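You operate a simulated robot arm through the tools that you are given. There is no shell and no other tool. Be economical: measure what you need, move in short steps, check, and stop when the job is done.

You run a simulated two-armed robot. Do the job below in one go: nothing can be reset, and whatever is moved stays where it is left.

TASK
Take the beige towel from the worktop under the green-handled cupboard and lay it out flat on the end of the table.

Only the result counts: the job must be done as asked and must still hold three seconds after the hand-in. Knocking over, shifting, dropping, spilling or breaking anything else fails it. Flat cloth is picked up by pressing the open fingertips on it (5 to 10 N) and closing them slowly along it; thin cloth reads only 2 to 8 mm in the jaws.

THE ROBOT
Two 7-joint arms with two-finger parallel grippers on one trunk, on a base that drives. Base frame: it is fixed to the floor where the robot stands at the start and does not move with it; the origin is under the middle of the robot, x ahead of it, y to its left, z up. Readings come in m, rad, newtons and seconds.
The left shoulder is at the start at [0.05, 0.168, 1.107], the right one opposite. Places, roughly: end of the table [-1.1, -0.6, 0.8]. Payload 1.57 kg a hand.
The tool frame of a hand sits at the grasp point between the pads (the TCP): z along the fingers, y along the line on which they close. The tips reach 0.03 m beyond it. The gripper opens to 0.08 m. The fingers are 0.017 m wide and 0.012 m thick; the gripper's body (0.04 by 0.082 m) begins 0.08 m behind the TCP.
Orientation is that of the tool frame in the base frame, as a unit quaternion [x, y, z, w]. With the fingers straight down and closing along the base's y, the tool's x points along the base's -x, its y along +y and its z along -z.

THE INTERFACE
- The arms move only by the tool drive_tool. It takes "left_deltas", "right_deltas" or both (then of equal length, played together; a hand with none holds still); each is a list of rows, each a list of 6 numbers: the shift along the tool's x, y, z in units of 50 mm (1.0 is 50 mm), then the turn, a rotation vector about the tool's x, y, z in units of 8 degrees (1.0 is 8 degrees). In form: [[tx, ty, tz, ax, ay, az], ...]. A call has 1 to 20 rows; each row shifts and turns the commanded pose from where the row before left it, along the tool's axes as they then stand. "left_jaw" and "right_jaw" are, for a hand that has rows, the gripper command, from -1 (shut) to 1 (fully open), values between in proportion, set as the call begins (left out, the last holds). A call with a number of a shift or a turn outside -1 to 1 is refused whole. Rows are played at 5 a second. More than 0.05 m and 0.15 rad between two rows, or a gripper value outside its range, and nothing of the call is played. A pose out of reach is approached as far as the arm can. The call stops where the force on the tool passes 40 N (or 10 N more than at its start, if that is more) or the arm is blocked; 0.2 s more then pass. Each finger travels about 0.045 m/s and halts on what it meets, pressing with about 30 N; the grip force reading is that of the motor and also rises with nothing between the fingers. The clock runs only during rows and for 0.2 s after the last one: add rows that do not move to give the fingers time. The reply holds the time, the measured pose of the TCP, the force on the tool along the base axes, the opening and the grip force, in the units named above and with some noise, and new pictures: "pictures" is both (left out), scene, wrist or none (wrist: the cameras of the hands that moved).
- Cameras (640 x 400 px; columns grow to the right, rows downward): "scene" is now at [0.1241, 0.0086, 1.311]; the picture's right is [0.09, -1.00, 0.00], its down [-0.61, -0.06, -0.79] and it looks along [0.78, 0.07, -0.62] (base axes); focal length 251 px, centre (320, 200). "left" rides on the left gripper at [0.072, 0.007, -0.122] in its tool frame; the picture's right is [-0.09, 1.00, 0.00], its down [-0.84, -0.08, -0.54] and it looks along [-0.54, -0.05, 0.84] (tool axes); focal length 238 px, centre (320, 200). "right" rides on the right gripper at [0.072, -0.007, -0.122] in its tool frame; the picture's right is [0.09, 1.00, 0.00], its down [-0.84, 0.08, -0.54] and it looks along [-0.54, 0.05, 0.84] (tool axes); focal length 238 px, centre (320, 200). There is no depth. A picture from a camera that has moved, and an enlarged one, comes with that camera's place and axes in the base frame and with its lens.
- slide_trunk(by): slides the trunk up (or, below 0, down) by that many m; the arms and the scene camera ride with it, the base frame stays. It gives what a move gives, with no picture.
- roll_base(legs): drives the robot by 1 to 6 legs, each [ahead, left, turn to the left] in m, m and rad, along the robot's own axes; the way and the turn of a leg run together, so that a leg with both is an arc; at most 1.5 m and 3.142 rad a leg. The arms and the cameras ride along, it lands a little off, and it stops where it bumps. It gives what a move gives, and a new picture of the scene camera.
- head_to(pan, tilt): turns the head with the scene camera to pan (to the left, within 1.396 rad either way) and tilt (down, from -0.506 to 1.204), counted from straight ahead of the robot. It gives what a move gives, and a new picture of the scene camera.
- close_up(camera, box): a new picture of the part [left, top, right, bottom] of that camera's present view, enlarged. It takes no simulated time.
- job_done(): hands the job in; it is judged then, once.

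Work in short steps. Places have to be worked out from the pictures, the camera data and where the tool is seen: move nearer, look again, correct. Check each grasp and each placing, and mend what went wrong. You have 120 turns and 260 pictures in all, those below and enlarged ones among them. Open the grippers and draw the arms clear of the work before you hand the job in, unless the task says otherwise; then end with one line.

The tools are called after "Request:" as a command line: name --argument value ..., lists and objects as JSON in quotes. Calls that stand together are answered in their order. drive_tool: Moves the arms, as the interface text tells. Its arguments: {"type":"object","properties":{"left_deltas":{"type":"array"},"left_jaw":{"type":"number"},"right_deltas":{"type":"array"},"right_jaw":{"type":"number"},"pictures":{"type":"string","enum":["both","scene","wrist","none"]}},"required":[]} The other tools are called the same way: slide_trunk (by) slides the trunk up or down; roll_base (legs) drives the base; head_to (pan, tilt) turns the head that bears the scene camera; close_up (camera, box) takes an enlarged picture of a part of a camera's view; job_done () hands the job in.

At the start:

```text
time: 0.0
left_ee_pos: [0.4013, 0.1852, 1.1422]
left_ee_rot: [-0.002, 1.0, 0.0, 0.0]
left_wrist_force: [-0.3, -0.5, 0.2]
left_grip_width: 0.0801
left_grip_force: 0.1
right_ee_pos: [0.5386, -0.2235, 1.0912]
right_ee_rot: [0.0, 1.0, 0.0, 0.0]
right_wrist_force: [-0.3, -0.1, 0.1]
right_grip_width: 0.08
right_grip_force: 0.0
trunk travel left (down, up): [-0.275, 0.168]
robot x, y, heading: [-0.0034, -0.0019, -0.002]
head pan, tilt: [0.093, 0.663]
```

scene: 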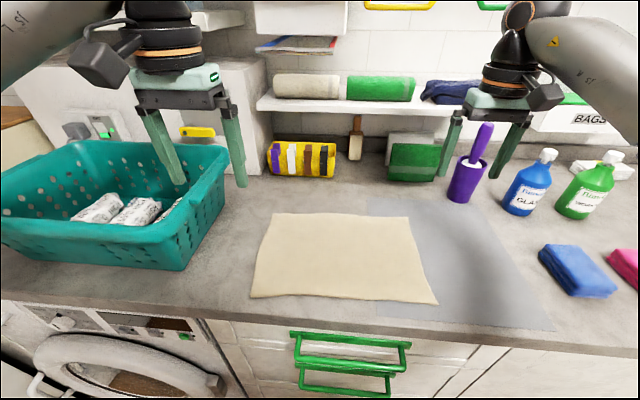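
right: 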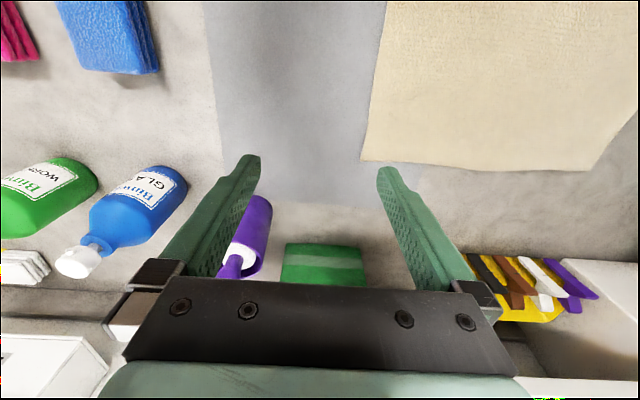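
left: 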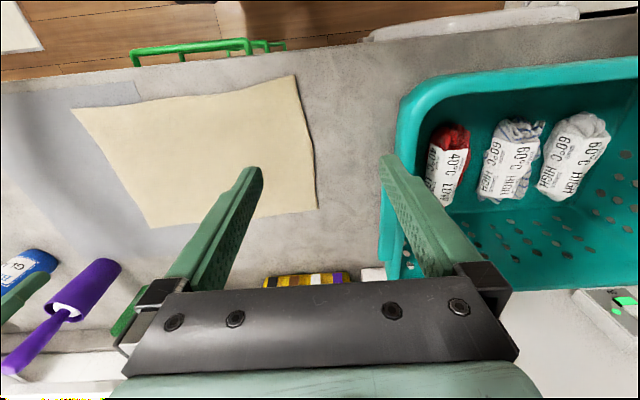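

The scene shows a beige towel ahead, but the wall cupboards have several handle colours and the table isn't in view. I'll look up and around before moving anything.

Request:
head_to --pan 0.0 --tilt -0.1

Request:
head_to --pan 1.3 --tilt 0.3

Request:
head_to --pan -1.3 --tilt 0.3

```text
time: 1.1
left_ee_pos: [0.4015, 0.1849, 1.1431]
left_ee_rot: [-0.001, 1.0, -0.001, 0.001]
left_wrist_force: [0.4, 1.0, -0.2]
left_grip_width: 0.0798
left_grip_force: 0.1
right_ee_pos: [0.5386, -0.2237, 1.0911]
right_ee_rot: [0.0, 1.0, 0.0, 0.0]
right_wrist_force: [0.4, -0.4, -0.5]
right_grip_width: 0.0801
right_grip_force: 0.0
trunk travel left (down, up): [-0.275, 0.168]
robot x, y, heading: [0.0023, 0.0001, -0.001]
head pan, tilt: [0.0, -0.099]
camera scene: at [0.1253, 0.0007, 1.3806], right [0.0, -1.0, 0.0], down [0.1, 0.0, -1.0], along [1.0, 0.0, 0.1], focal length 251 px, centre (320, 200)
```

scene: 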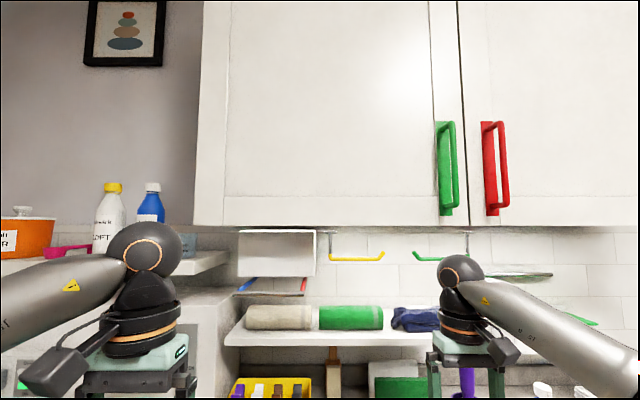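

```text
time: 2.6
left_ee_pos: [0.4008, 0.1855, 1.1429]
left_ee_rot: [-0.001, 1.0, 0.0, 0.0]
left_wrist_force: [0.3, 0.0, 0.0]
left_grip_width: 0.0798
left_grip_force: 0.1
right_ee_pos: [0.5391, -0.2237, 1.0911]
right_ee_rot: [0.0, 1.0, 0.001, 0.0]
right_wrist_force: [-0.2, 0.6, -0.3]
right_grip_width: 0.0799
right_grip_force: 0.1
trunk travel left (down, up): [-0.275, 0.168]
robot x, y, heading: [-0.0007, -0.002, -0.003]
head pan, tilt: [1.3, 0.3]
camera scene: at [0.0632, 0.0907, 1.3441], right [0.96, -0.27, 0.0], down [-0.08, -0.28, -0.96], along [0.26, 0.92, -0.3], focal length 251 px, centre (320, 200)
```

scene: 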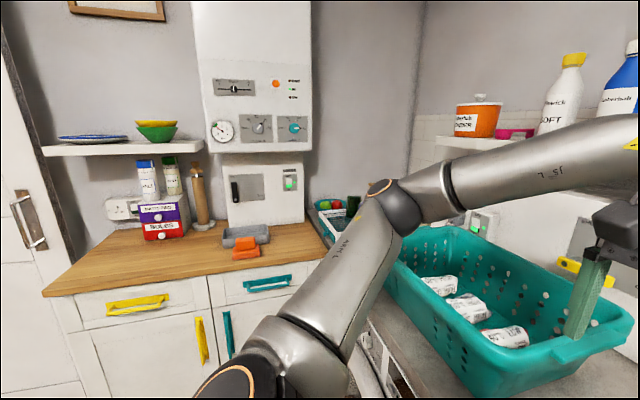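

```text
time: 4.9
left_ee_pos: [0.4004, 0.1842, 1.1439]
left_ee_rot: [-0.001, 1.0, 0.0, -0.001]
left_wrist_force: [-0.6, -0.2, -0.6]
left_grip_width: 0.0798
left_grip_force: 0.0
right_ee_pos: [0.5392, -0.223, 1.0914]
right_ee_rot: [0.0, 1.0, 0.001, 0.001]
right_wrist_force: [-0.3, 0.6, -1.1]
right_grip_width: 0.0801
right_grip_force: 0.0
trunk travel left (down, up): [-0.275, 0.168]
robot x, y, heading: [-0.0009, -0.001, 0.003]
head pan, tilt: [-1.3, 0.3]
camera scene: at [0.0632, -0.0893, 1.3441], right [-0.96, -0.27, 0.0], down [-0.08, 0.28, -0.96], along [0.26, -0.92, -0.3], focal length 251 px, centre (320, 200)
```

scene: 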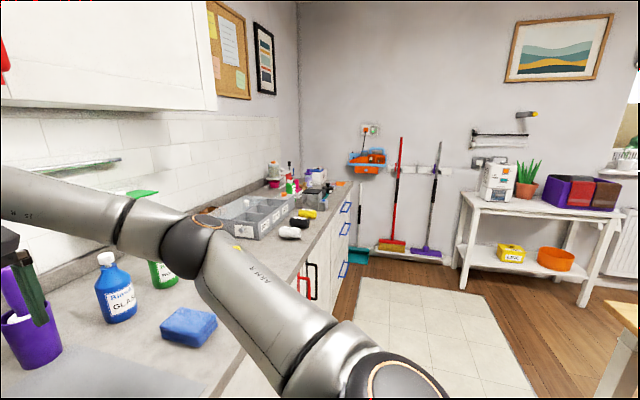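

The green-handled cupboard is the wall cupboard straight above, and the flat beige towel under it on the worktop is the target (the rolled one is on the shelf). I put its near corners at about (0.38, 0.17) and (0.40, -0.20). I'll bring both hands over them with the jaws narrowed.

Request:
drive_tool --left_deltas '[[0, -0.16, 0.8, 0, 0, 0], [0, -0.16, 0.8, 0, 0, 0], [0, -0.16, 0.8, 0, 0, 0], [0, -0.16, 0.8, 0, 0, 0], [0, -0.16, 0.8, 0, 0, 0]]' --right_deltas '[[0.5, 0.2, 0.6, 0, 0, 0], [0.5, 0.2, 0.6, 0, 0, 0], [0.5, 0.2, 0.6, 0, 0, 0], [0.5, 0.2, 0.6, 0, 0, 0], [0.5, 0.2, 0.6, 0, 0, 0]]' --left_jaw -0.1 --right_jaw -0.1 --pictures "wrist"

Request:
head_to --pan 0.0 --tilt 0.85

```text
time: 6.1
left_ee_pos: [0.4033, 0.1463, 0.9439]
left_ee_rot: [-0.002, 1.0, 0.0, -0.001]
left_wrist_force: [0.0, -0.6, 1.4]
left_grip_width: 0.0362
left_grip_force: 0.0
right_ee_pos: [0.4159, -0.1723, 0.9417]
right_ee_rot: [0.001, 1.0, 0.001, -0.001]
right_wrist_force: [0.4, 0.1, 1.0]
right_grip_width: 0.036
right_grip_force: 0.1
trunk travel left (down, up): [-0.275, 0.168]
robot x, y, heading: [0.0043, -0.0007, 0.001]
head pan, tilt: [-1.3, 0.3]
camera right: at [0.3434, -0.1796, 1.0636], right [-0.09, 1.0, 0.0], down [0.84, 0.08, 0.54], along [0.54, 0.05, -0.84], focal length 238 px, centre (320, 200)
camera left: at [0.3292, 0.1509, 1.0661], right [0.09, 1.0, 0.0], down [0.84, -0.07, 0.54], along [0.54, -0.05, -0.84], focal length 238 px, centre (320, 200)
```

right: 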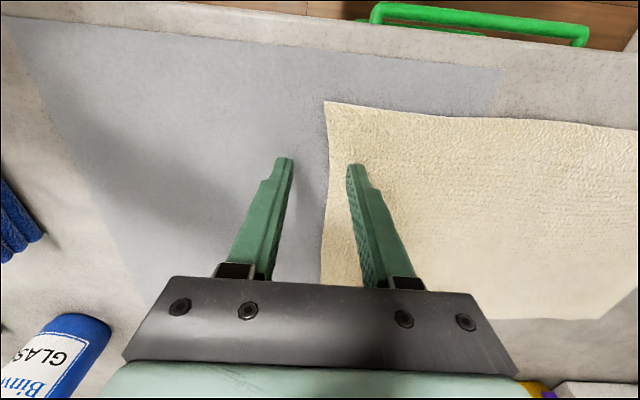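
left: 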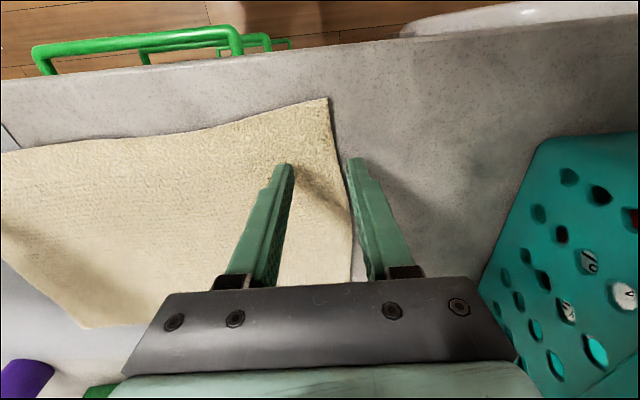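

```text
time: 7.6
left_ee_pos: [0.402, 0.1458, 0.9452]
left_ee_rot: [-0.001, 1.0, 0.0, 0.0]
left_wrist_force: [0.2, -0.1, 0.3]
left_grip_width: 0.0359
left_grip_force: 0.1
right_ee_pos: [0.4173, -0.1728, 0.9405]
right_ee_rot: [0.001, 1.0, 0.0, 0.0]
right_wrist_force: [0.6, -0.1, 0.5]
right_grip_width: 0.0358
right_grip_force: 0.0
trunk travel left (down, up): [-0.275, 0.168]
robot x, y, heading: [-0.0003, -0.0005, 0.0]
head pan, tilt: [0.0, 0.85]
camera scene: at [0.1164, 0.0007, 1.2957], right [0.0, -1.0, 0.0], down [-0.75, 0.0, -0.66], along [0.66, 0.0, -0.75], focal length 251 px, centre (320, 200)
```

scene: 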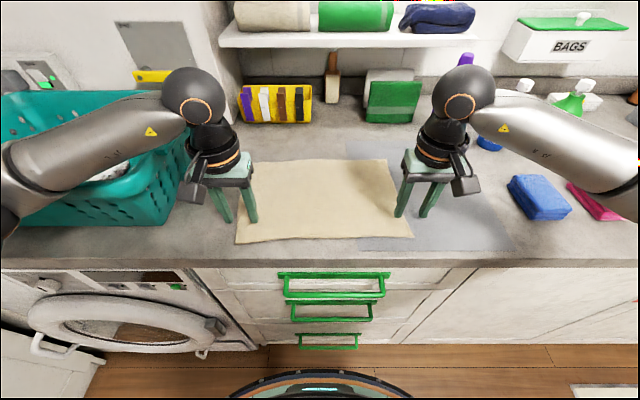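

From the wrist cameras the corners are really at about (0.381, -0.172) and (0.366, 0.153), so my hands straddle the side edges. I'll shift both inwards and lower to just above the cloth.

Request:
drive_tool --left_deltas '[[0.24, -0.48, 0, 0, 0, 0], [0, 0, 0.5, 0, 0, 0], [0, 0, 0.5, 0, 0, 0], [0, 0, 0, 0, 0, 0]]' --right_deltas '[[0.24, 0.68, 0, 0, 0, 0], [0, 0, 0.45, 0, 0, 0], [0, 0, 0.45, 0, 0, 0], [0, 0, 0, 0, 0, 0]]' --pictures "wrist"

```text
time: 8.2
left_ee_pos: [0.3914, 0.1207, 0.9323]
left_ee_rot: [-0.001, 1.0, -0.004, 0.009]
left_wrist_force: [-3.7, 2.4, 17.9]
left_grip_width: 0.036
left_grip_force: 0.0
right_ee_pos: [0.4042, -0.1375, 0.9332]
right_ee_rot: [0.001, 1.0, 0.004, 0.01]
right_wrist_force: [-3.5, -1.0, 15.9]
right_grip_width: 0.0358
right_grip_force: 0.0
trunk travel left (down, up): [-0.275, 0.168]
robot x, y, heading: [0.0051, 0.0014, -0.0]
head pan, tilt: [0.0, 0.85]
stopped in row 3 (right hand): the force on the tool passed its limit (the readings are from after the stop); the commanded pose is now the measured one
camera right: at [0.3302, -0.146, 1.054], right [-0.09, 1.0, 0.01], down [0.83, 0.07, 0.56], along [0.56, 0.06, -0.83], focal length 238 px, centre (320, 200)
camera left: at [0.3169, 0.1263, 1.0544], right [0.09, 1.0, -0.01], down [0.83, -0.07, 0.56], along [0.55, -0.05, -0.83], focal length 238 px, centre (320, 200)
```

right: 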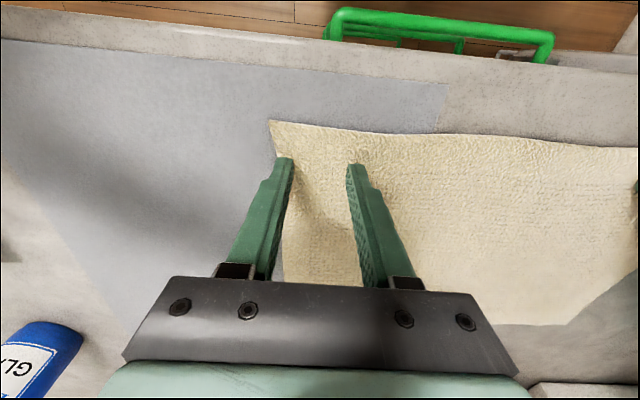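
left: 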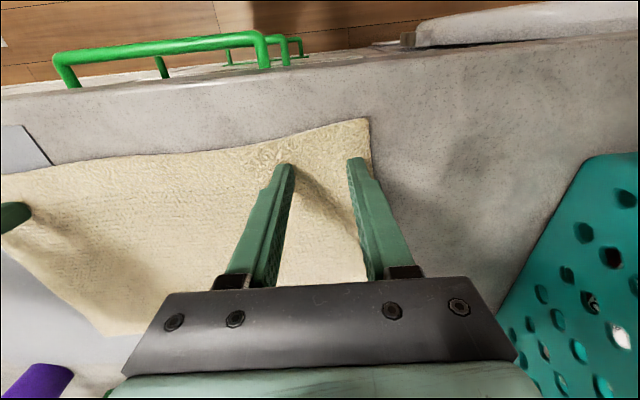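

Both hands touched at TCP z≈0.933, so the cloth's surface is really at about 0.903, which also agrees with both camera views. I'll lift 6 mm, shift about 12 mm nearer the front edge, then press gently.

Request:
drive_tool --left_deltas '[[0, 0, -0.14, 0, 0, 0], [0.24, 0, 0, 0, 0, 0], [0, 0, 0.05, 0, 0, 0], [0, 0, 0.05, 0, 0, 0], [0, 0, 0, 0, 0, 0]]' --right_deltas '[[0, 0, -0.14, 0, 0, 0], [0.24, 0, 0, 0, 0, 0], [0, 0, 0.05, 0, 0, 0], [0, 0, 0.05, 0, 0, 0], [0, 0, 0, 0, 0, 0]]' --pictures "none"

```text
time: 9.4
left_ee_pos: [0.3802, 0.1215, 0.9331]
left_ee_rot: [-0.001, 1.0, -0.003, 0.008]
left_wrist_force: [-2.3, 1.7, 15.1]
left_grip_width: 0.0359
left_grip_force: 0.1
right_ee_pos: [0.3923, -0.1394, 0.9328]
right_ee_rot: [0.001, 1.0, 0.004, 0.009]
right_wrist_force: [2.7, -1.3, 10.6]
right_grip_width: 0.036
right_grip_force: 0.1
trunk travel left (down, up): [-0.275, 0.168]
robot x, y, heading: [-0.0007, 0.0034, -0.002]
head pan, tilt: [0.0, 0.85]
```

Pressing 15 N left and 11 N right. I'll ease up a little and begin closing in steps.

Request:
drive_tool --left_deltas '[[0, 0, -0.025, 0, 0, 0], [0, 0, 0, 0, 0, 0]]' --right_deltas '[[0, 0, -0.01, 0, 0, 0], [0, 0, 0, 0, 0, 0]]' --left_jaw -0.3 --right_jaw -0.3 --pictures "none"

Request:
drive_tool --left_deltas '[[0, 0, 0, 0, 0, 0], [0, 0, 0, 0, 0, 0]]' --right_deltas '[[0, 0, 0, 0, 0, 0], [0, 0, 0, 0, 0, 0]]' --left_jaw -0.5 --right_jaw -0.5 --pictures "wrist"

```text
time: 10.0
left_ee_pos: [0.3811, 0.1206, 0.9339]
left_ee_rot: [-0.002, 1.0, -0.003, 0.008]
left_wrist_force: [2.4, -2.7, 11.9]
left_grip_width: 0.0291
left_grip_force: 0.6
right_ee_pos: [0.3927, -0.14, 0.9321]
right_ee_rot: [0.0, 1.0, 0.003, 0.008]
right_wrist_force: [-0.8, 2.9, 14.4]
right_grip_width: 0.0283
right_grip_force: 0.5
trunk travel left (down, up): [-0.275, 0.168]
robot x, y, heading: [-0.0015, -0.0046, 0.002]
head pan, tilt: [0.0, 0.85]
```

```text
time: 10.6
left_ee_pos: [0.3792, 0.121, 0.9348]
left_ee_rot: [-0.002, 1.0, -0.003, 0.006]
left_wrist_force: [-0.2, -2.8, 13.0]
left_grip_width: 0.0212
left_grip_force: 2.8
right_ee_pos: [0.3926, -0.1402, 0.9334]
right_ee_rot: [0.001, 1.0, 0.002, 0.009]
right_wrist_force: [-0.2, 2.0, 14.9]
right_grip_width: 0.0215
right_grip_force: 2.8
trunk travel left (down, up): [-0.275, 0.168]
robot x, y, heading: [-0.002, 0.0033, -0.001]
head pan, tilt: [0.0, 0.85]
camera right: at [0.3182, -0.1462, 1.0543], right [-0.09, 1.0, 0.0], down [0.83, 0.07, 0.56], along [0.55, 0.05, -0.83], focal length 238 px, centre (320, 200)
camera left: at [0.3049, 0.1267, 1.055], right [0.09, 1.0, 0.0], down [0.83, -0.07, 0.55], along [0.55, -0.05, -0.83], focal length 238 px, centre (320, 200)
```

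right: 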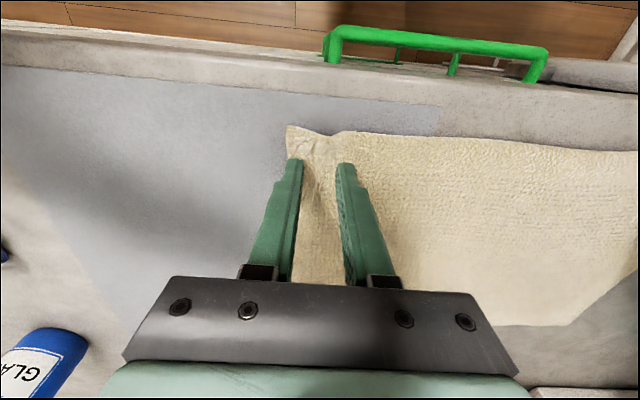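
left: 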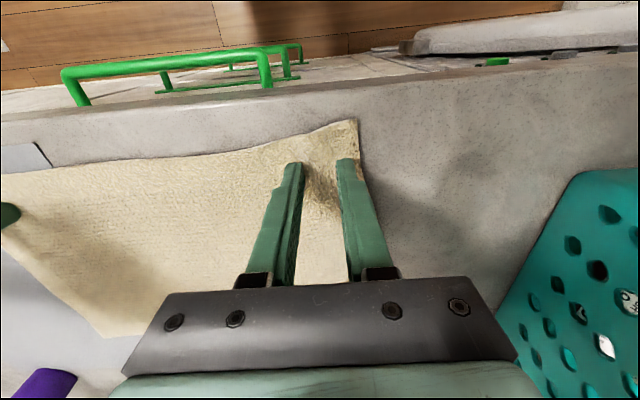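

The cloth is bunching up between the fingers on both sides, so I'll close the rest of the way.

Request:
drive_tool --left_deltas '[[0, 0, 0, 0, 0, 0], [0, 0, 0, 0, 0, 0]]' --right_deltas '[[0, 0, 0, 0, 0, 0], [0, 0, 0, 0, 0, 0]]' --left_jaw -0.75 --right_jaw -0.75 --pictures "none"

Request:
drive_tool --left_deltas '[[0, 0, 0, 0, 0, 0], [0, 0, 0, 0, 0, 0], [0, 0, 0, 0, 0, 0]]' --right_deltas '[[0, 0, 0, 0, 0, 0], [0, 0, 0, 0, 0, 0], [0, 0, 0, 0, 0, 0]]' --left_jaw -1 --right_jaw -1 --pictures "wrist"

```text
time: 11.2
left_ee_pos: [0.3803, 0.1209, 0.9343]
left_ee_rot: [-0.002, 1.0, -0.003, 0.006]
left_wrist_force: [0.1, -1.2, 11.7]
left_grip_width: 0.0098
left_grip_force: 0.0
right_ee_pos: [0.3924, -0.1397, 0.9331]
right_ee_rot: [0.001, 1.0, 0.003, 0.009]
right_wrist_force: [0.8, -0.2, 16.6]
right_grip_width: 0.0075
right_grip_force: 0.1
trunk travel left (down, up): [-0.275, 0.168]
robot x, y, heading: [-0.002, 0.0029, -0.001]
head pan, tilt: [0.0, 0.85]
```

```text
time: 12.0
left_ee_pos: [0.3795, 0.1214, 0.9332]
left_ee_rot: [-0.001, 1.0, -0.003, 0.007]
left_wrist_force: [1.7, -0.2, 13.2]
left_grip_width: 0.0
left_grip_force: 21.5
right_ee_pos: [0.3928, -0.139, 0.9341]
right_ee_rot: [0.002, 1.0, 0.003, 0.009]
right_wrist_force: [1.4, 0.1, 18.7]
right_grip_width: 0.0001
right_grip_force: 21.1
trunk travel left (down, up): [-0.275, 0.168]
robot x, y, heading: [0.0004, 0.0009, 0.003]
head pan, tilt: [0.0, 0.85]
camera right: at [0.3181, -0.1461, 1.0544], right [-0.09, 1.0, 0.0], down [0.83, 0.07, 0.56], along [0.55, 0.05, -0.83], focal length 238 px, centre (320, 200)
camera left: at [0.3052, 0.1269, 1.055], right [0.09, 1.0, 0.0], down [0.83, -0.07, 0.56], along [0.55, -0.05, -0.83], focal length 238 px, centre (320, 200)
```

right: 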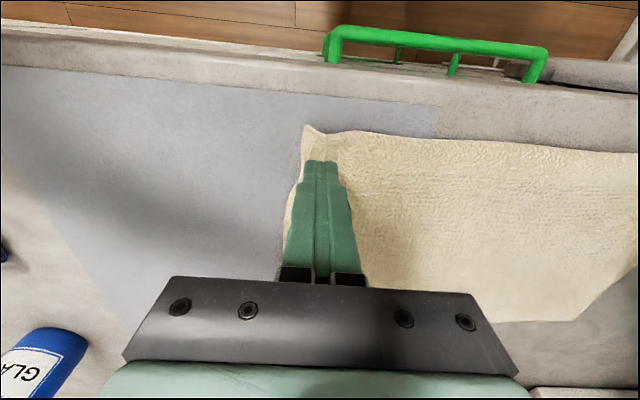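
left: 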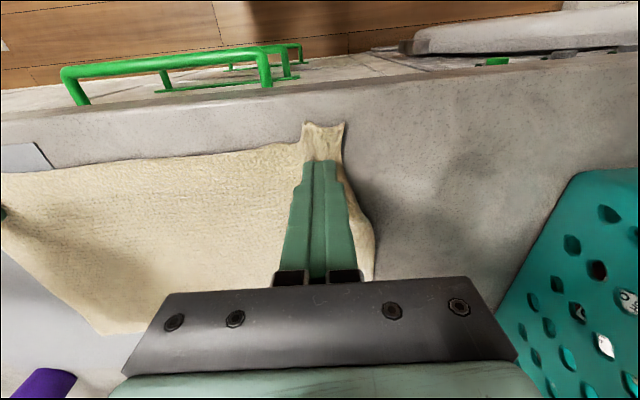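

The jaws read 0.0 although the cloth looks bunched. I'll lift 25 mm to test the grip.

Request:
drive_tool --left_deltas '[[0, 0, -0.25, 0, 0, 0], [0, 0, -0.25, 0, 0, 0], [0, 0, 0, 0, 0, 0]]' --right_deltas '[[0, 0, -0.25, 0, 0, 0], [0, 0, -0.25, 0, 0, 0], [0, 0, 0, 0, 0, 0]]' --pictures "wrist"

```text
time: 12.8
left_ee_pos: [0.3811, 0.1227, 0.9564]
left_ee_rot: [-0.002, 1.0, -0.003, 0.005]
left_wrist_force: [0.4, -0.6, 0.1]
left_grip_width: 0.0001
left_grip_force: 21.4
right_ee_pos: [0.3932, -0.138, 0.9554]
right_ee_rot: [0.001, 1.0, 0.002, 0.006]
right_wrist_force: [0.6, -0.3, -0.3]
right_grip_width: 0.0001
right_grip_force: 21.1
trunk travel left (down, up): [-0.275, 0.168]
robot x, y, heading: [0.0035, -0.001, 0.002]
head pan, tilt: [0.0, 0.85]
camera right: at [0.3192, -0.1456, 1.0774], right [-0.09, 1.0, 0.0], down [0.83, 0.07, 0.55], along [0.55, 0.05, -0.83], focal length 238 px, centre (320, 200)
camera left: at [0.3062, 0.1273, 1.0787], right [0.09, 1.0, 0.0], down [0.83, -0.07, 0.55], along [0.55, -0.05, -0.83], focal length 238 px, centre (320, 200)
```

right: 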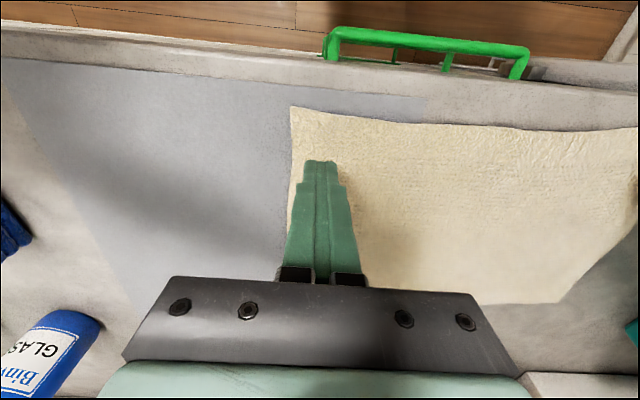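
left: 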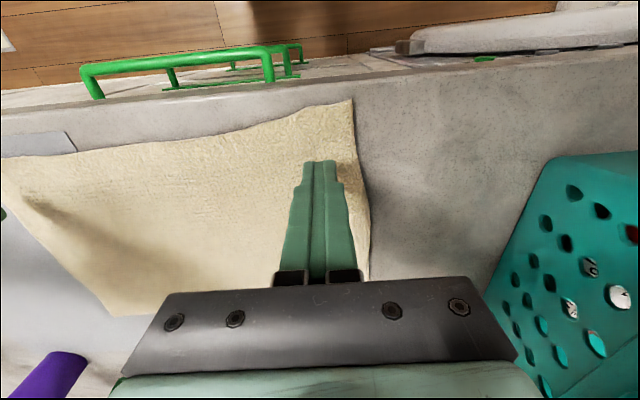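

The cloth slipped off the tips and sprang back flat. I'll retry with a wider opening, a lighter press of 5–10 N and finer closing steps.

Request:
drive_tool --left_deltas '[[0, -0.18, 0, 0, 0, 0], [0, 0, 0, 0, 0, 0], [0, 0, 0.17, 0, 0, 0], [0, 0, 0.17, 0, 0, 0], [0, 0, 0, 0, 0, 0]]' --right_deltas '[[0, 0.1, 0, 0, 0, 0], [0, 0, 0, 0, 0, 0], [0, 0, 0.17, 0, 0, 0], [0, 0, 0.17, 0, 0, 0], [0, 0, 0, 0, 0, 0]]' --left_jaw 0.25 --right_jaw 0.25 --pictures "none"

Request:
drive_tool --left_deltas '[[0, 0, 0.06, 0, 0, 0], [0, 0, 0, 0, 0, 0]]' --right_deltas '[[0, 0, 0.06, 0, 0, 0], [0, 0, 0, 0, 0, 0]]' --pictures "wrist"

```text
time: 14.0
left_ee_pos: [0.3803, 0.1117, 0.9397]
left_ee_rot: [-0.001, 1.0, -0.003, 0.006]
left_wrist_force: [-0.7, 0.9, 0.0]
left_grip_width: 0.0501
left_grip_force: 0.0
right_ee_pos: [0.3939, -0.1337, 0.9411]
right_ee_rot: [0.0, 1.0, 0.002, 0.007]
right_wrist_force: [0.2, 0.5, -0.3]
right_grip_width: 0.0503
right_grip_force: 0.2
trunk travel left (down, up): [-0.275, 0.168]
robot x, y, heading: [-0.0019, -0.0005, -0.002]
head pan, tilt: [0.0, 0.85]
```

```text
time: 14.6
left_ee_pos: [0.3799, 0.1111, 0.9385]
left_ee_rot: [-0.001, 1.0, -0.003, 0.006]
left_wrist_force: [0.6, -0.4, 0.6]
left_grip_width: 0.05
left_grip_force: 0.1
right_ee_pos: [0.3927, -0.1332, 0.9375]
right_ee_rot: [0.001, 1.0, 0.003, 0.008]
right_wrist_force: [-0.7, 0.5, 0.6]
right_grip_width: 0.05
right_grip_force: 0.0
trunk travel left (down, up): [-0.275, 0.168]
robot x, y, heading: [-0.0007, 0.0021, 0.001]
head pan, tilt: [0.0, 0.85]
camera right: at [0.3198, -0.1411, 1.0584], right [-0.09, 1.0, 0.0], down [0.83, 0.07, 0.55], along [0.55, 0.05, -0.83], focal length 238 px, centre (320, 200)
camera left: at [0.3057, 0.1177, 1.0595], right [0.09, 1.0, 0.0], down [0.83, -0.07, 0.55], along [0.55, -0.05, -0.83], focal length 238 px, centre (320, 200)
```

right: 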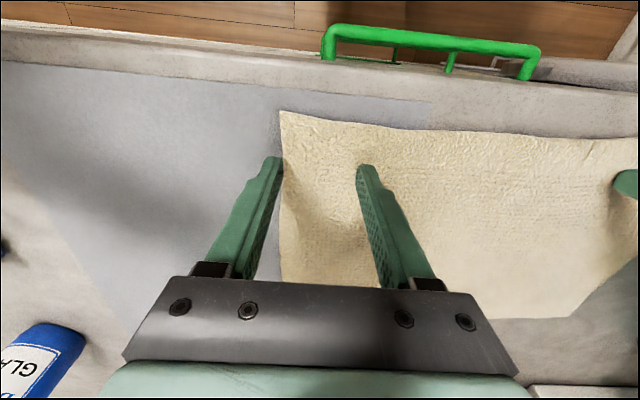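
left: 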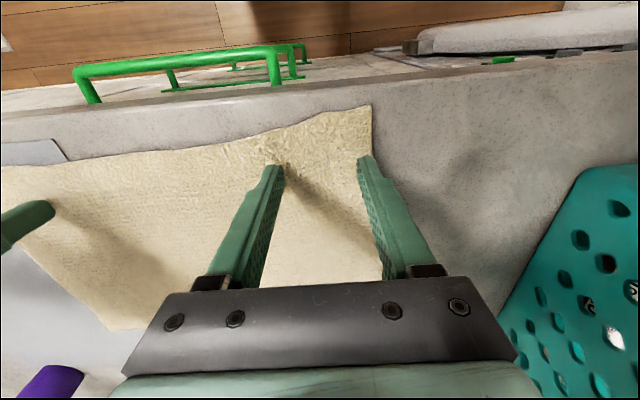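

The outer fingers sit right on the towel's edges. I'll shift inward and then press lightly.

Request:
drive_tool --left_deltas '[[0, -0.2, 0, 0, 0, 0], [0, 0, 0.05, 0, 0, 0], [0, 0, 0, 0, 0, 0]]' --right_deltas '[[0, 0.3, 0, 0, 0, 0], [0, 0, 0.05, 0, 0, 0], [0, 0, 0, 0, 0, 0]]' --pictures "none"

Request:
drive_tool --left_deltas '[[0, 0, 0.04, 0, 0, 0], [0, 0, 0, 0, 0, 0]]' --right_deltas '[[0, 0, 0.04, 0, 0, 0], [0, 0, 0, 0, 0, 0]]' --pictures "none"

```text
time: 15.4
left_ee_pos: [0.3808, 0.1023, 0.9346]
left_ee_rot: [-0.002, 1.0, -0.002, 0.007]
left_wrist_force: [0.8, 0.1, 0.9]
left_grip_width: 0.0498
left_grip_force: 0.0
right_ee_pos: [0.3952, -0.1193, 0.9343]
right_ee_rot: [0.001, 1.0, 0.003, 0.008]
right_wrist_force: [0.6, -0.8, 2.7]
right_grip_width: 0.0503
right_grip_force: 0.2
trunk travel left (down, up): [-0.275, 0.168]
robot x, y, heading: [-0.0017, 0.005, 0.003]
head pan, tilt: [0.0, 0.85]
```

```text
time: 16.0
left_ee_pos: [0.3815, 0.102, 0.9341]
left_ee_rot: [-0.002, 1.0, -0.002, 0.007]
left_wrist_force: [-0.5, 0.5, 5.4]
left_grip_width: 0.0501
left_grip_force: 0.1
right_ee_pos: [0.393, -0.119, 0.9325]
right_ee_rot: [0.001, 1.0, 0.004, 0.009]
right_wrist_force: [3.1, 0.3, 11.0]
right_grip_width: 0.0503
right_grip_force: 0.1
trunk travel left (down, up): [-0.275, 0.168]
robot x, y, heading: [0.0024, -0.0006, 0.0]
head pan, tilt: [0.0, 0.85]
```

Left presses 5 N and right 11 N. I'll even them out while closing in small steps.

Request:
drive_tool --left_deltas '[[0, 0, 0.01, 0, 0, 0], [0, 0, 0, 0, 0, 0]]' --right_deltas '[[0, 0, -0.015, 0, 0, 0], [0, 0, 0, 0, 0, 0]]' --left_jaw 0.1 --right_jaw 0.1 --pictures "none"

Request:
drive_tool --left_deltas '[[0, 0, 0, 0, 0, 0]]' --right_deltas '[[0, 0, 0, 0, 0, 0]]' --left_jaw -0.05 --right_jaw -0.05 --pictures "none"

Request:
drive_tool --left_deltas '[[0, 0, 0, 0, 0, 0]]' --right_deltas '[[0, 0, 0, 0, 0, 0]]' --left_jaw -0.2 --right_jaw -0.2 --pictures "none"

Request:
drive_tool --left_deltas '[[0, 0, 0, 0, 0, 0]]' --right_deltas '[[0, 0, 0, 0, 0, 0]]' --left_jaw -0.35 --right_jaw -0.35 --pictures "none"

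Request:
drive_tool --left_deltas '[[0, 0, 0, 0, 0, 0]]' --right_deltas '[[0, 0, 0, 0, 0, 0]]' --left_jaw -0.5 --right_jaw -0.5 --pictures "wrist"

```text
time: 16.6
left_ee_pos: [0.3798, 0.1023, 0.9337]
left_ee_rot: [-0.002, 1.0, -0.003, 0.008]
left_wrist_force: [0.4, -1.6, 8.3]
left_grip_width: 0.0439
left_grip_force: 0.2
right_ee_pos: [0.3931, -0.1193, 0.9331]
right_ee_rot: [0.001, 1.0, 0.003, 0.009]
right_wrist_force: [0.5, 1.7, 10.5]
right_grip_width: 0.0425
right_grip_force: 0.1
trunk travel left (down, up): [-0.275, 0.168]
robot x, y, heading: [0.0014, -0.0019, -0.001]
head pan, tilt: [0.0, 0.85]
```

```text
time: 17.0
left_ee_pos: [0.3809, 0.1029, 0.9335]
left_ee_rot: [-0.002, 1.0, -0.003, 0.008]
left_wrist_force: [-0.4, -2.3, 9.4]
left_grip_width: 0.0377
left_grip_force: 0.0
right_ee_pos: [0.3929, -0.1194, 0.9329]
right_ee_rot: [0.001, 1.0, 0.003, 0.008]
right_wrist_force: [0.3, 3.1, 9.7]
right_grip_width: 0.0388
right_grip_force: 0.1
trunk travel left (down, up): [-0.275, 0.168]
robot x, y, heading: [-0.0013, -0.0038, -0.001]
head pan, tilt: [0.0, 0.85]
```

```text
time: 17.4
left_ee_pos: [0.3799, 0.1011, 0.9328]
left_ee_rot: [-0.001, 1.0, -0.003, 0.007]
left_wrist_force: [0.9, -2.8, 9.1]
left_grip_width: 0.0318
left_grip_force: 0.1
right_ee_pos: [0.3919, -0.1186, 0.9319]
right_ee_rot: [0.0, 1.0, 0.003, 0.007]
right_wrist_force: [0.2, 3.7, 10.4]
right_grip_width: 0.0325
right_grip_force: 0.1
trunk travel left (down, up): [-0.275, 0.168]
robot x, y, heading: [0.0, -0.0031, 0.003]
head pan, tilt: [0.0, 0.85]
```

```text
time: 17.8
left_ee_pos: [0.381, 0.102, 0.9338]
left_ee_rot: [-0.001, 1.0, -0.003, 0.007]
left_wrist_force: [0.9, -3.2, 9.3]
left_grip_width: 0.0263
left_grip_force: 0.8
right_ee_pos: [0.393, -0.1186, 0.9324]
right_ee_rot: [0.001, 1.0, 0.003, 0.009]
right_wrist_force: [-0.8, 3.1, 10.3]
right_grip_width: 0.0274
right_grip_force: 0.8
trunk travel left (down, up): [-0.275, 0.168]
robot x, y, heading: [0.0009, -0.0017, 0.004]
head pan, tilt: [0.0, 0.85]
```

```text
time: 18.2
left_ee_pos: [0.38, 0.1021, 0.933]
left_ee_rot: [-0.001, 1.0, -0.003, 0.007]
left_wrist_force: [1.3, -5.0, 9.1]
left_grip_width: 0.0214
left_grip_force: 2.9
right_ee_pos: [0.3934, -0.1173, 0.933]
right_ee_rot: [0.0, 1.0, 0.002, 0.007]
right_wrist_force: [-0.7, 4.3, 10.0]
right_grip_width: 0.0214
right_grip_force: 1.1
trunk travel left (down, up): [-0.275, 0.168]
robot x, y, heading: [-0.0017, -0.0008, 0.0]
head pan, tilt: [0.0, 0.85]
camera right: at [0.3189, -0.126, 1.0548], right [-0.09, 1.0, 0.0], down [0.83, 0.07, 0.56], along [0.55, 0.05, -0.83], focal length 238 px, centre (320, 200)
camera left: at [0.3058, 0.1072, 1.0552], right [0.09, 1.0, 0.0], down [0.83, -0.07, 0.55], along [0.55, -0.05, -0.83], focal length 238 px, centre (320, 200)
```

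right: 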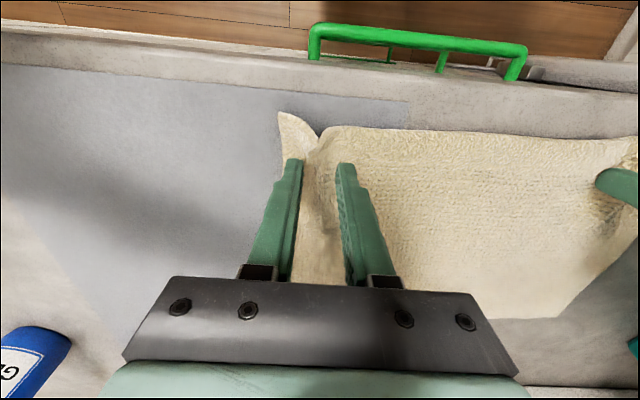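
left: 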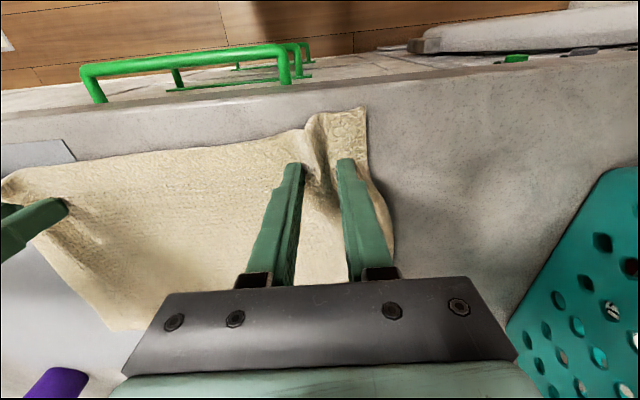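

A proper fold is forming in both jaws. I'll keep closing in small steps.

Request:
drive_tool --left_deltas '[[0, 0, 0, 0, 0, 0]]' --right_deltas '[[0, 0, 0, 0, 0, 0]]' --left_jaw -0.65 --right_jaw -0.65 --pictures "none"

Request:
drive_tool --left_deltas '[[0, 0, 0, 0, 0, 0]]' --right_deltas '[[0, 0, 0, 0, 0, 0]]' --left_jaw -0.75 --right_jaw -0.75 --pictures "none"

Request:
drive_tool --left_deltas '[[0, 0, 0, 0, 0, 0]]' --right_deltas '[[0, 0, 0, 0, 0, 0]]' --left_jaw -0.85 --right_jaw -0.85 --pictures "wrist"

Request:
drive_tool --left_deltas '[[0, 0, 0, 0, 0, 0], [0, 0, 0, 0, 0, 0]]' --right_deltas '[[0, 0, 0, 0, 0, 0], [0, 0, 0, 0, 0, 0]]' --left_jaw -1 --right_jaw -1 --pictures "none"

```text
time: 18.6
left_ee_pos: [0.3796, 0.1017, 0.9325]
left_ee_rot: [-0.002, 1.0, -0.004, 0.007]
left_wrist_force: [0.1, -7.1, 8.9]
left_grip_width: 0.0176
left_grip_force: 2.8
right_ee_pos: [0.3941, -0.1193, 0.9331]
right_ee_rot: [0.0, 1.0, 0.003, 0.008]
right_wrist_force: [0.2, 7.3, 9.1]
right_grip_width: 0.0164
right_grip_force: 5.4
trunk travel left (down, up): [-0.275, 0.168]
robot x, y, heading: [0.005, -0.0027, 0.003]
head pan, tilt: [0.0, 0.85]
```

```text
time: 19.0
left_ee_pos: [0.3801, 0.1023, 0.9348]
left_ee_rot: [-0.002, 1.0, -0.002, 0.007]
left_wrist_force: [0.4, -8.8, 10.0]
left_grip_width: 0.0143
left_grip_force: 6.7
right_ee_pos: [0.3927, -0.1176, 0.9333]
right_ee_rot: [0.0, 1.0, 0.004, 0.008]
right_wrist_force: [-1.2, 9.1, 9.3]
right_grip_width: 0.0131
right_grip_force: 8.8
trunk travel left (down, up): [-0.275, 0.168]
robot x, y, heading: [-0.0016, 0.0017, -0.002]
head pan, tilt: [0.0, 0.85]
```

```text
time: 19.4
left_ee_pos: [0.3806, 0.0999, 0.9353]
left_ee_rot: [-0.001, 1.0, -0.004, 0.009]
left_wrist_force: [1.4, -15.1, 11.3]
left_grip_width: 0.0074
left_grip_force: 23.6
right_ee_pos: [0.393, -0.1179, 0.9347]
right_ee_rot: [0.0, 1.0, 0.005, 0.009]
right_wrist_force: [-1.2, 13.3, 8.9]
right_grip_width: 0.0119
right_grip_force: 10.0
trunk travel left (down, up): [-0.275, 0.168]
robot x, y, heading: [-0.0009, 0.0008, -0.002]
head pan, tilt: [0.0, 0.85]
camera right: at [0.3186, -0.1259, 1.0549], right [-0.09, 1.0, 0.01], down [0.83, 0.07, 0.56], along [0.55, 0.06, -0.83], focal length 238 px, centre (320, 200)
camera left: at [0.3057, 0.1066, 1.0556], right [0.09, 1.0, -0.01], down [0.83, -0.07, 0.56], along [0.55, -0.06, -0.83], focal length 238 px, centre (320, 200)
```

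right: 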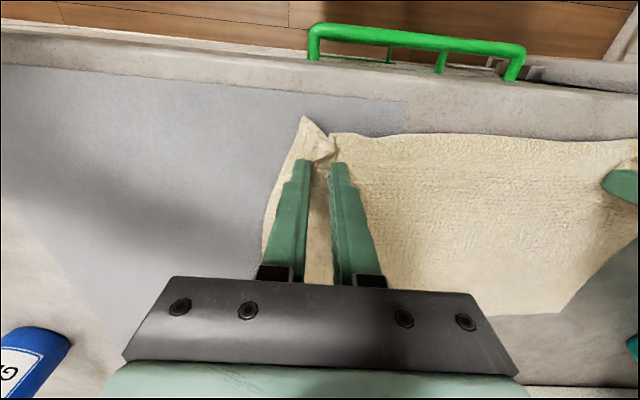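
left: 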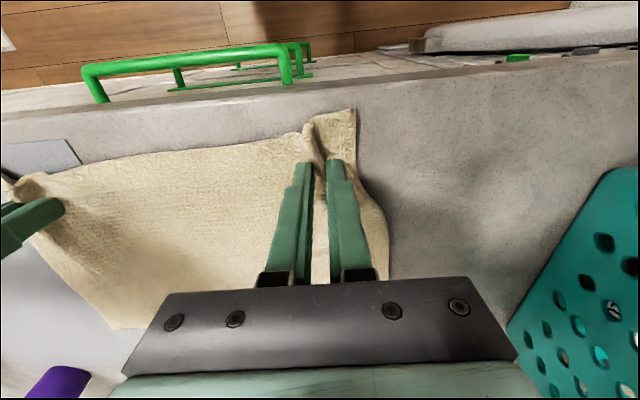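

```text
time: 20.0
left_ee_pos: [0.3805, 0.1009, 0.934]
left_ee_rot: [-0.001, 1.0, -0.006, 0.008]
left_wrist_force: [1.6, -18.2, 13.7]
left_grip_width: 0.0075
left_grip_force: 26.6
right_ee_pos: [0.3932, -0.117, 0.9339]
right_ee_rot: [0.0, 1.0, 0.005, 0.009]
right_wrist_force: [-2.0, 19.6, 9.5]
right_grip_width: 0.0056
right_grip_force: 25.3
trunk travel left (down, up): [-0.275, 0.168]
robot x, y, heading: [0.0009, -0.0042, 0.001]
head pan, tilt: [0.0, 0.85]
```

Both grips hold, at 7.5 and 5.6 mm, but the cloth is tensioned at about 18 N between the hands. I'll ease inward, then lift a little.

Request:
drive_tool --left_deltas '[[0, -0.04, -0.04, 0, 0, 0], [0, -0.04, -0.1, 0, 0, 0], [0, 0, -0.3, 0, 0, 0], [0, 0, -0.3, 0, 0, 0], [0, 0, -0.3, 0, 0, 0]]' --right_deltas '[[0, 0.04, -0.04, 0, 0, 0], [0, 0.04, -0.1, 0, 0, 0], [0, 0, -0.3, 0, 0, 0], [0, 0, -0.3, 0, 0, 0], [0, 0, -0.3, 0, 0, 0]]' --pictures "both"

```text
time: 21.2
left_ee_pos: [0.3803, 0.0966, 0.9852]
left_ee_rot: [-0.002, 1.0, -0.004, 0.006]
left_wrist_force: [1.3, -11.0, 0.1]
left_grip_width: 0.0051
left_grip_force: 25.2
right_ee_pos: [0.3946, -0.1163, 0.9859]
right_ee_rot: [0.001, 1.0, 0.003, 0.006]
right_wrist_force: [-1.0, 11.9, -0.8]
right_grip_width: 0.0048
right_grip_force: 25.5
trunk travel left (down, up): [-0.275, 0.168]
robot x, y, heading: [-0.0008, 0.003, -0.004]
head pan, tilt: [0.0, 0.85]
camera scene: at [0.1164, 0.0007, 1.2957], right [0.0, -1.0, 0.0], down [-0.75, 0.0, -0.66], along [0.66, 0.0, -0.75], focal length 251 px, centre (320, 200)
camera right: at [0.3197, -0.122, 1.1072], right [-0.09, 1.0, 0.01], down [0.83, 0.07, 0.55], along [0.55, 0.05, -0.83], focal length 238 px, centre (320, 200)
camera left: at [0.306, 0.1028, 1.1068], right [0.09, 1.0, -0.01], down [0.83, -0.07, 0.55], along [0.55, -0.05, -0.83], focal length 238 px, centre (320, 200)
```

scene: 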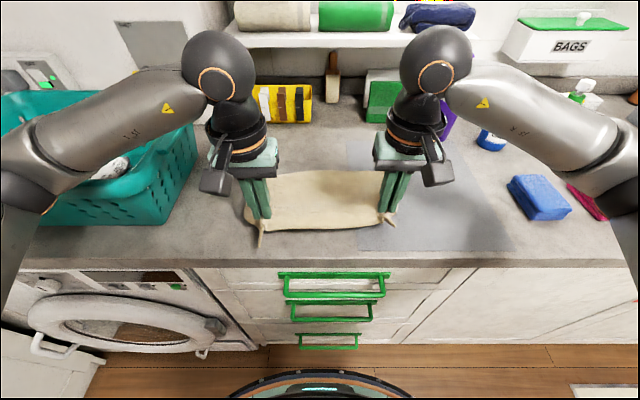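
right: 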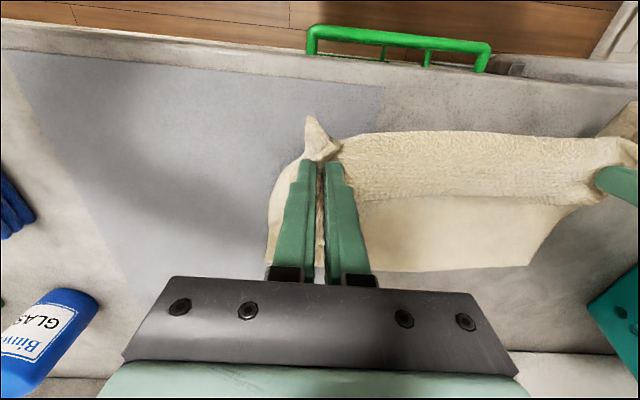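
left: 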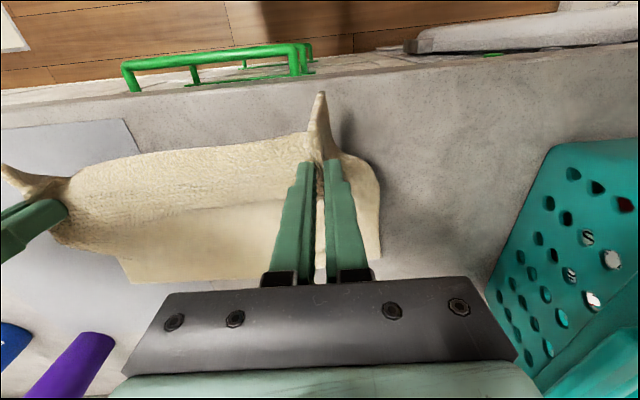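

Held. I'll ease the tension a bit more and raise the towel with the arms and then the trunk.

Request:
drive_tool --left_deltas '[[0, -0.08, -0.2, 0, 0, 0], [0, 0, -0.4, 0, 0, 0], [0, 0, -0.4, 0, 0, 0], [0, 0, -0.4, 0, 0, 0], [0, 0, -0.4, 0, 0, 0], [0, 0, -0.4, 0, 0, 0], [0, 0, -0.4, 0, 0, 0]]' --right_deltas '[[0, 0.08, -0.2, 0, 0, 0], [0, 0, -0.4, 0, 0, 0], [0, 0, -0.4, 0, 0, 0], [0, 0, -0.4, 0, 0, 0], [0, 0, -0.4, 0, 0, 0], [0, 0, -0.4, 0, 0, 0], [0, 0, -0.4, 0, 0, 0]]' --pictures "none"

Request:
slide_trunk --by 0.11

Request:
head_to --pan 0.0 --tilt 0.75

```text
time: 22.8
left_ee_pos: [0.3788, 0.0966, 1.114]
left_ee_rot: [-0.002, 1.0, -0.003, 0.007]
left_wrist_force: [-0.2, -6.3, -0.9]
left_grip_width: 0.0043
left_grip_force: 25.0
right_ee_pos: [0.3901, -0.1109, 1.1144]
right_ee_rot: [0.001, 1.0, 0.003, 0.007]
right_wrist_force: [-1.2, 5.9, 0.3]
right_grip_width: 0.0047
right_grip_force: 25.4
trunk travel left (down, up): [-0.275, 0.168]
robot x, y, heading: [-0.0025, -0.0041, 0.001]
head pan, tilt: [0.0, 0.85]
```

```text
time: 24.2
left_ee_pos: [0.3788, 0.0956, 1.2243]
left_ee_rot: [-0.002, 1.0, -0.002, 0.006]
left_wrist_force: [-0.5, -6.4, -0.3]
left_grip_width: 0.0045
left_grip_force: 24.5
right_ee_pos: [0.3906, -0.1121, 1.224]
right_ee_rot: [0.001, 1.0, 0.002, 0.006]
right_wrist_force: [-0.7, 5.7, 0.3]
right_grip_width: 0.0047
right_grip_force: 25.0
trunk travel left (down, up): [-0.385, 0.058]
robot x, y, heading: [-0.0008, -0.0015, -0.002]
head pan, tilt: [0.0, 0.85]
```

```text
time: 24.9
left_ee_pos: [0.3783, 0.0948, 1.2241]
left_ee_rot: [-0.002, 1.0, -0.003, 0.007]
left_wrist_force: [0.6, -5.9, 0.9]
left_grip_width: 0.0043
left_grip_force: 25.1
right_ee_pos: [0.3903, -0.1115, 1.2239]
right_ee_rot: [0.001, 1.0, 0.003, 0.007]
right_wrist_force: [-0.6, 6.0, -1.2]
right_grip_width: 0.0044
right_grip_force: 25.2
trunk travel left (down, up): [-0.385, 0.058]
robot x, y, heading: [-0.0007, 0.0003, 0.0]
head pan, tilt: [0.0, 0.75]
camera scene: at [0.1212, 0.0007, 1.4137], right [0.0, -1.0, 0.0], down [-0.68, 0.0, -0.73], along [0.73, 0.0, -0.68], focal length 251 px, centre (320, 200)
```

scene: 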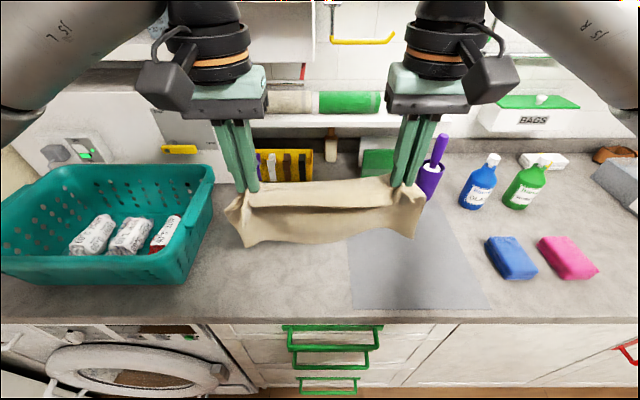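

The towel hangs cleanly from both hands. I'll back away from the worktop and turn the head to look for the table.

Request:
roll_base --legs '[[-0.3, 0, 0]]'

Request:
head_to --pan -1.396 --tilt 0.5

```text
time: 26.9
left_ee_pos: [0.0771, 0.0939, 1.2234]
left_ee_rot: [0.0, 1.0, -0.002, 0.007]
left_wrist_force: [0.0, -5.6, -0.1]
left_grip_width: 0.0043
left_grip_force: 25.0
right_ee_pos: [0.0881, -0.1125, 1.2239]
right_ee_rot: [0.003, 1.0, 0.003, 0.008]
right_wrist_force: [-0.3, 4.8, 0.5]
right_grip_width: 0.0047
right_grip_force: 25.3
trunk travel left (down, up): [-0.385, 0.058]
robot x, y, heading: [-0.3035, -0.0006, 0.001]
head pan, tilt: [0.0, 0.75]
camera scene: at [-0.1805, 0.0008, 1.4138], right [0.0, -1.0, 0.0], down [-0.68, 0.0, -0.73], along [0.73, 0.0, -0.68], focal length 251 px, centre (320, 200)
```

scene: 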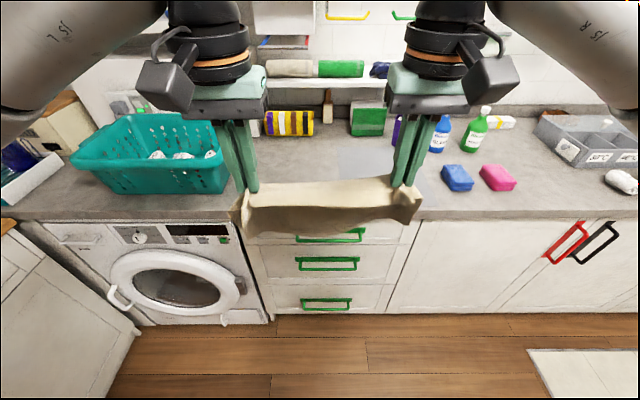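

```text
time: 28.5
left_ee_pos: [0.0786, 0.0948, 1.2244]
left_ee_rot: [0.0, 1.0, -0.003, 0.006]
left_wrist_force: [1.3, -4.8, -0.3]
left_grip_width: 0.0044
left_grip_force: 25.6
right_ee_pos: [0.088, -0.1111, 1.2243]
right_ee_rot: [0.004, 1.0, 0.003, 0.007]
right_wrist_force: [-1.2, 6.0, -0.7]
right_grip_width: 0.0045
right_grip_force: 25.1
trunk travel left (down, up): [-0.385, 0.058]
robot x, y, heading: [-0.3005, 0.0008, -0.004]
head pan, tilt: [-1.396, 0.499]
camera scene: at [-0.2472, -0.0885, 1.4357], right [-0.99, -0.17, 0.0], down [-0.08, 0.47, -0.88], along [0.15, -0.87, -0.48], focal length 251 px, centre (320, 200)
```

scene: 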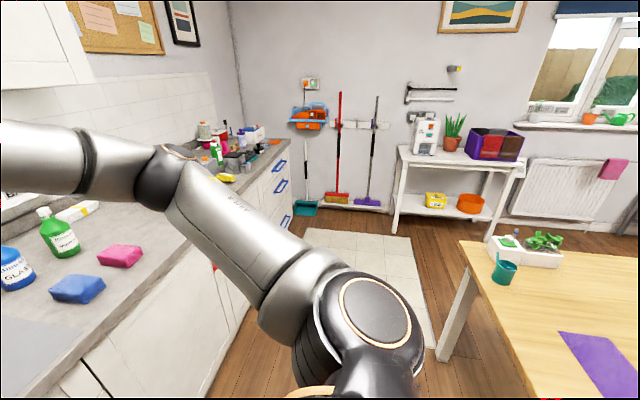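

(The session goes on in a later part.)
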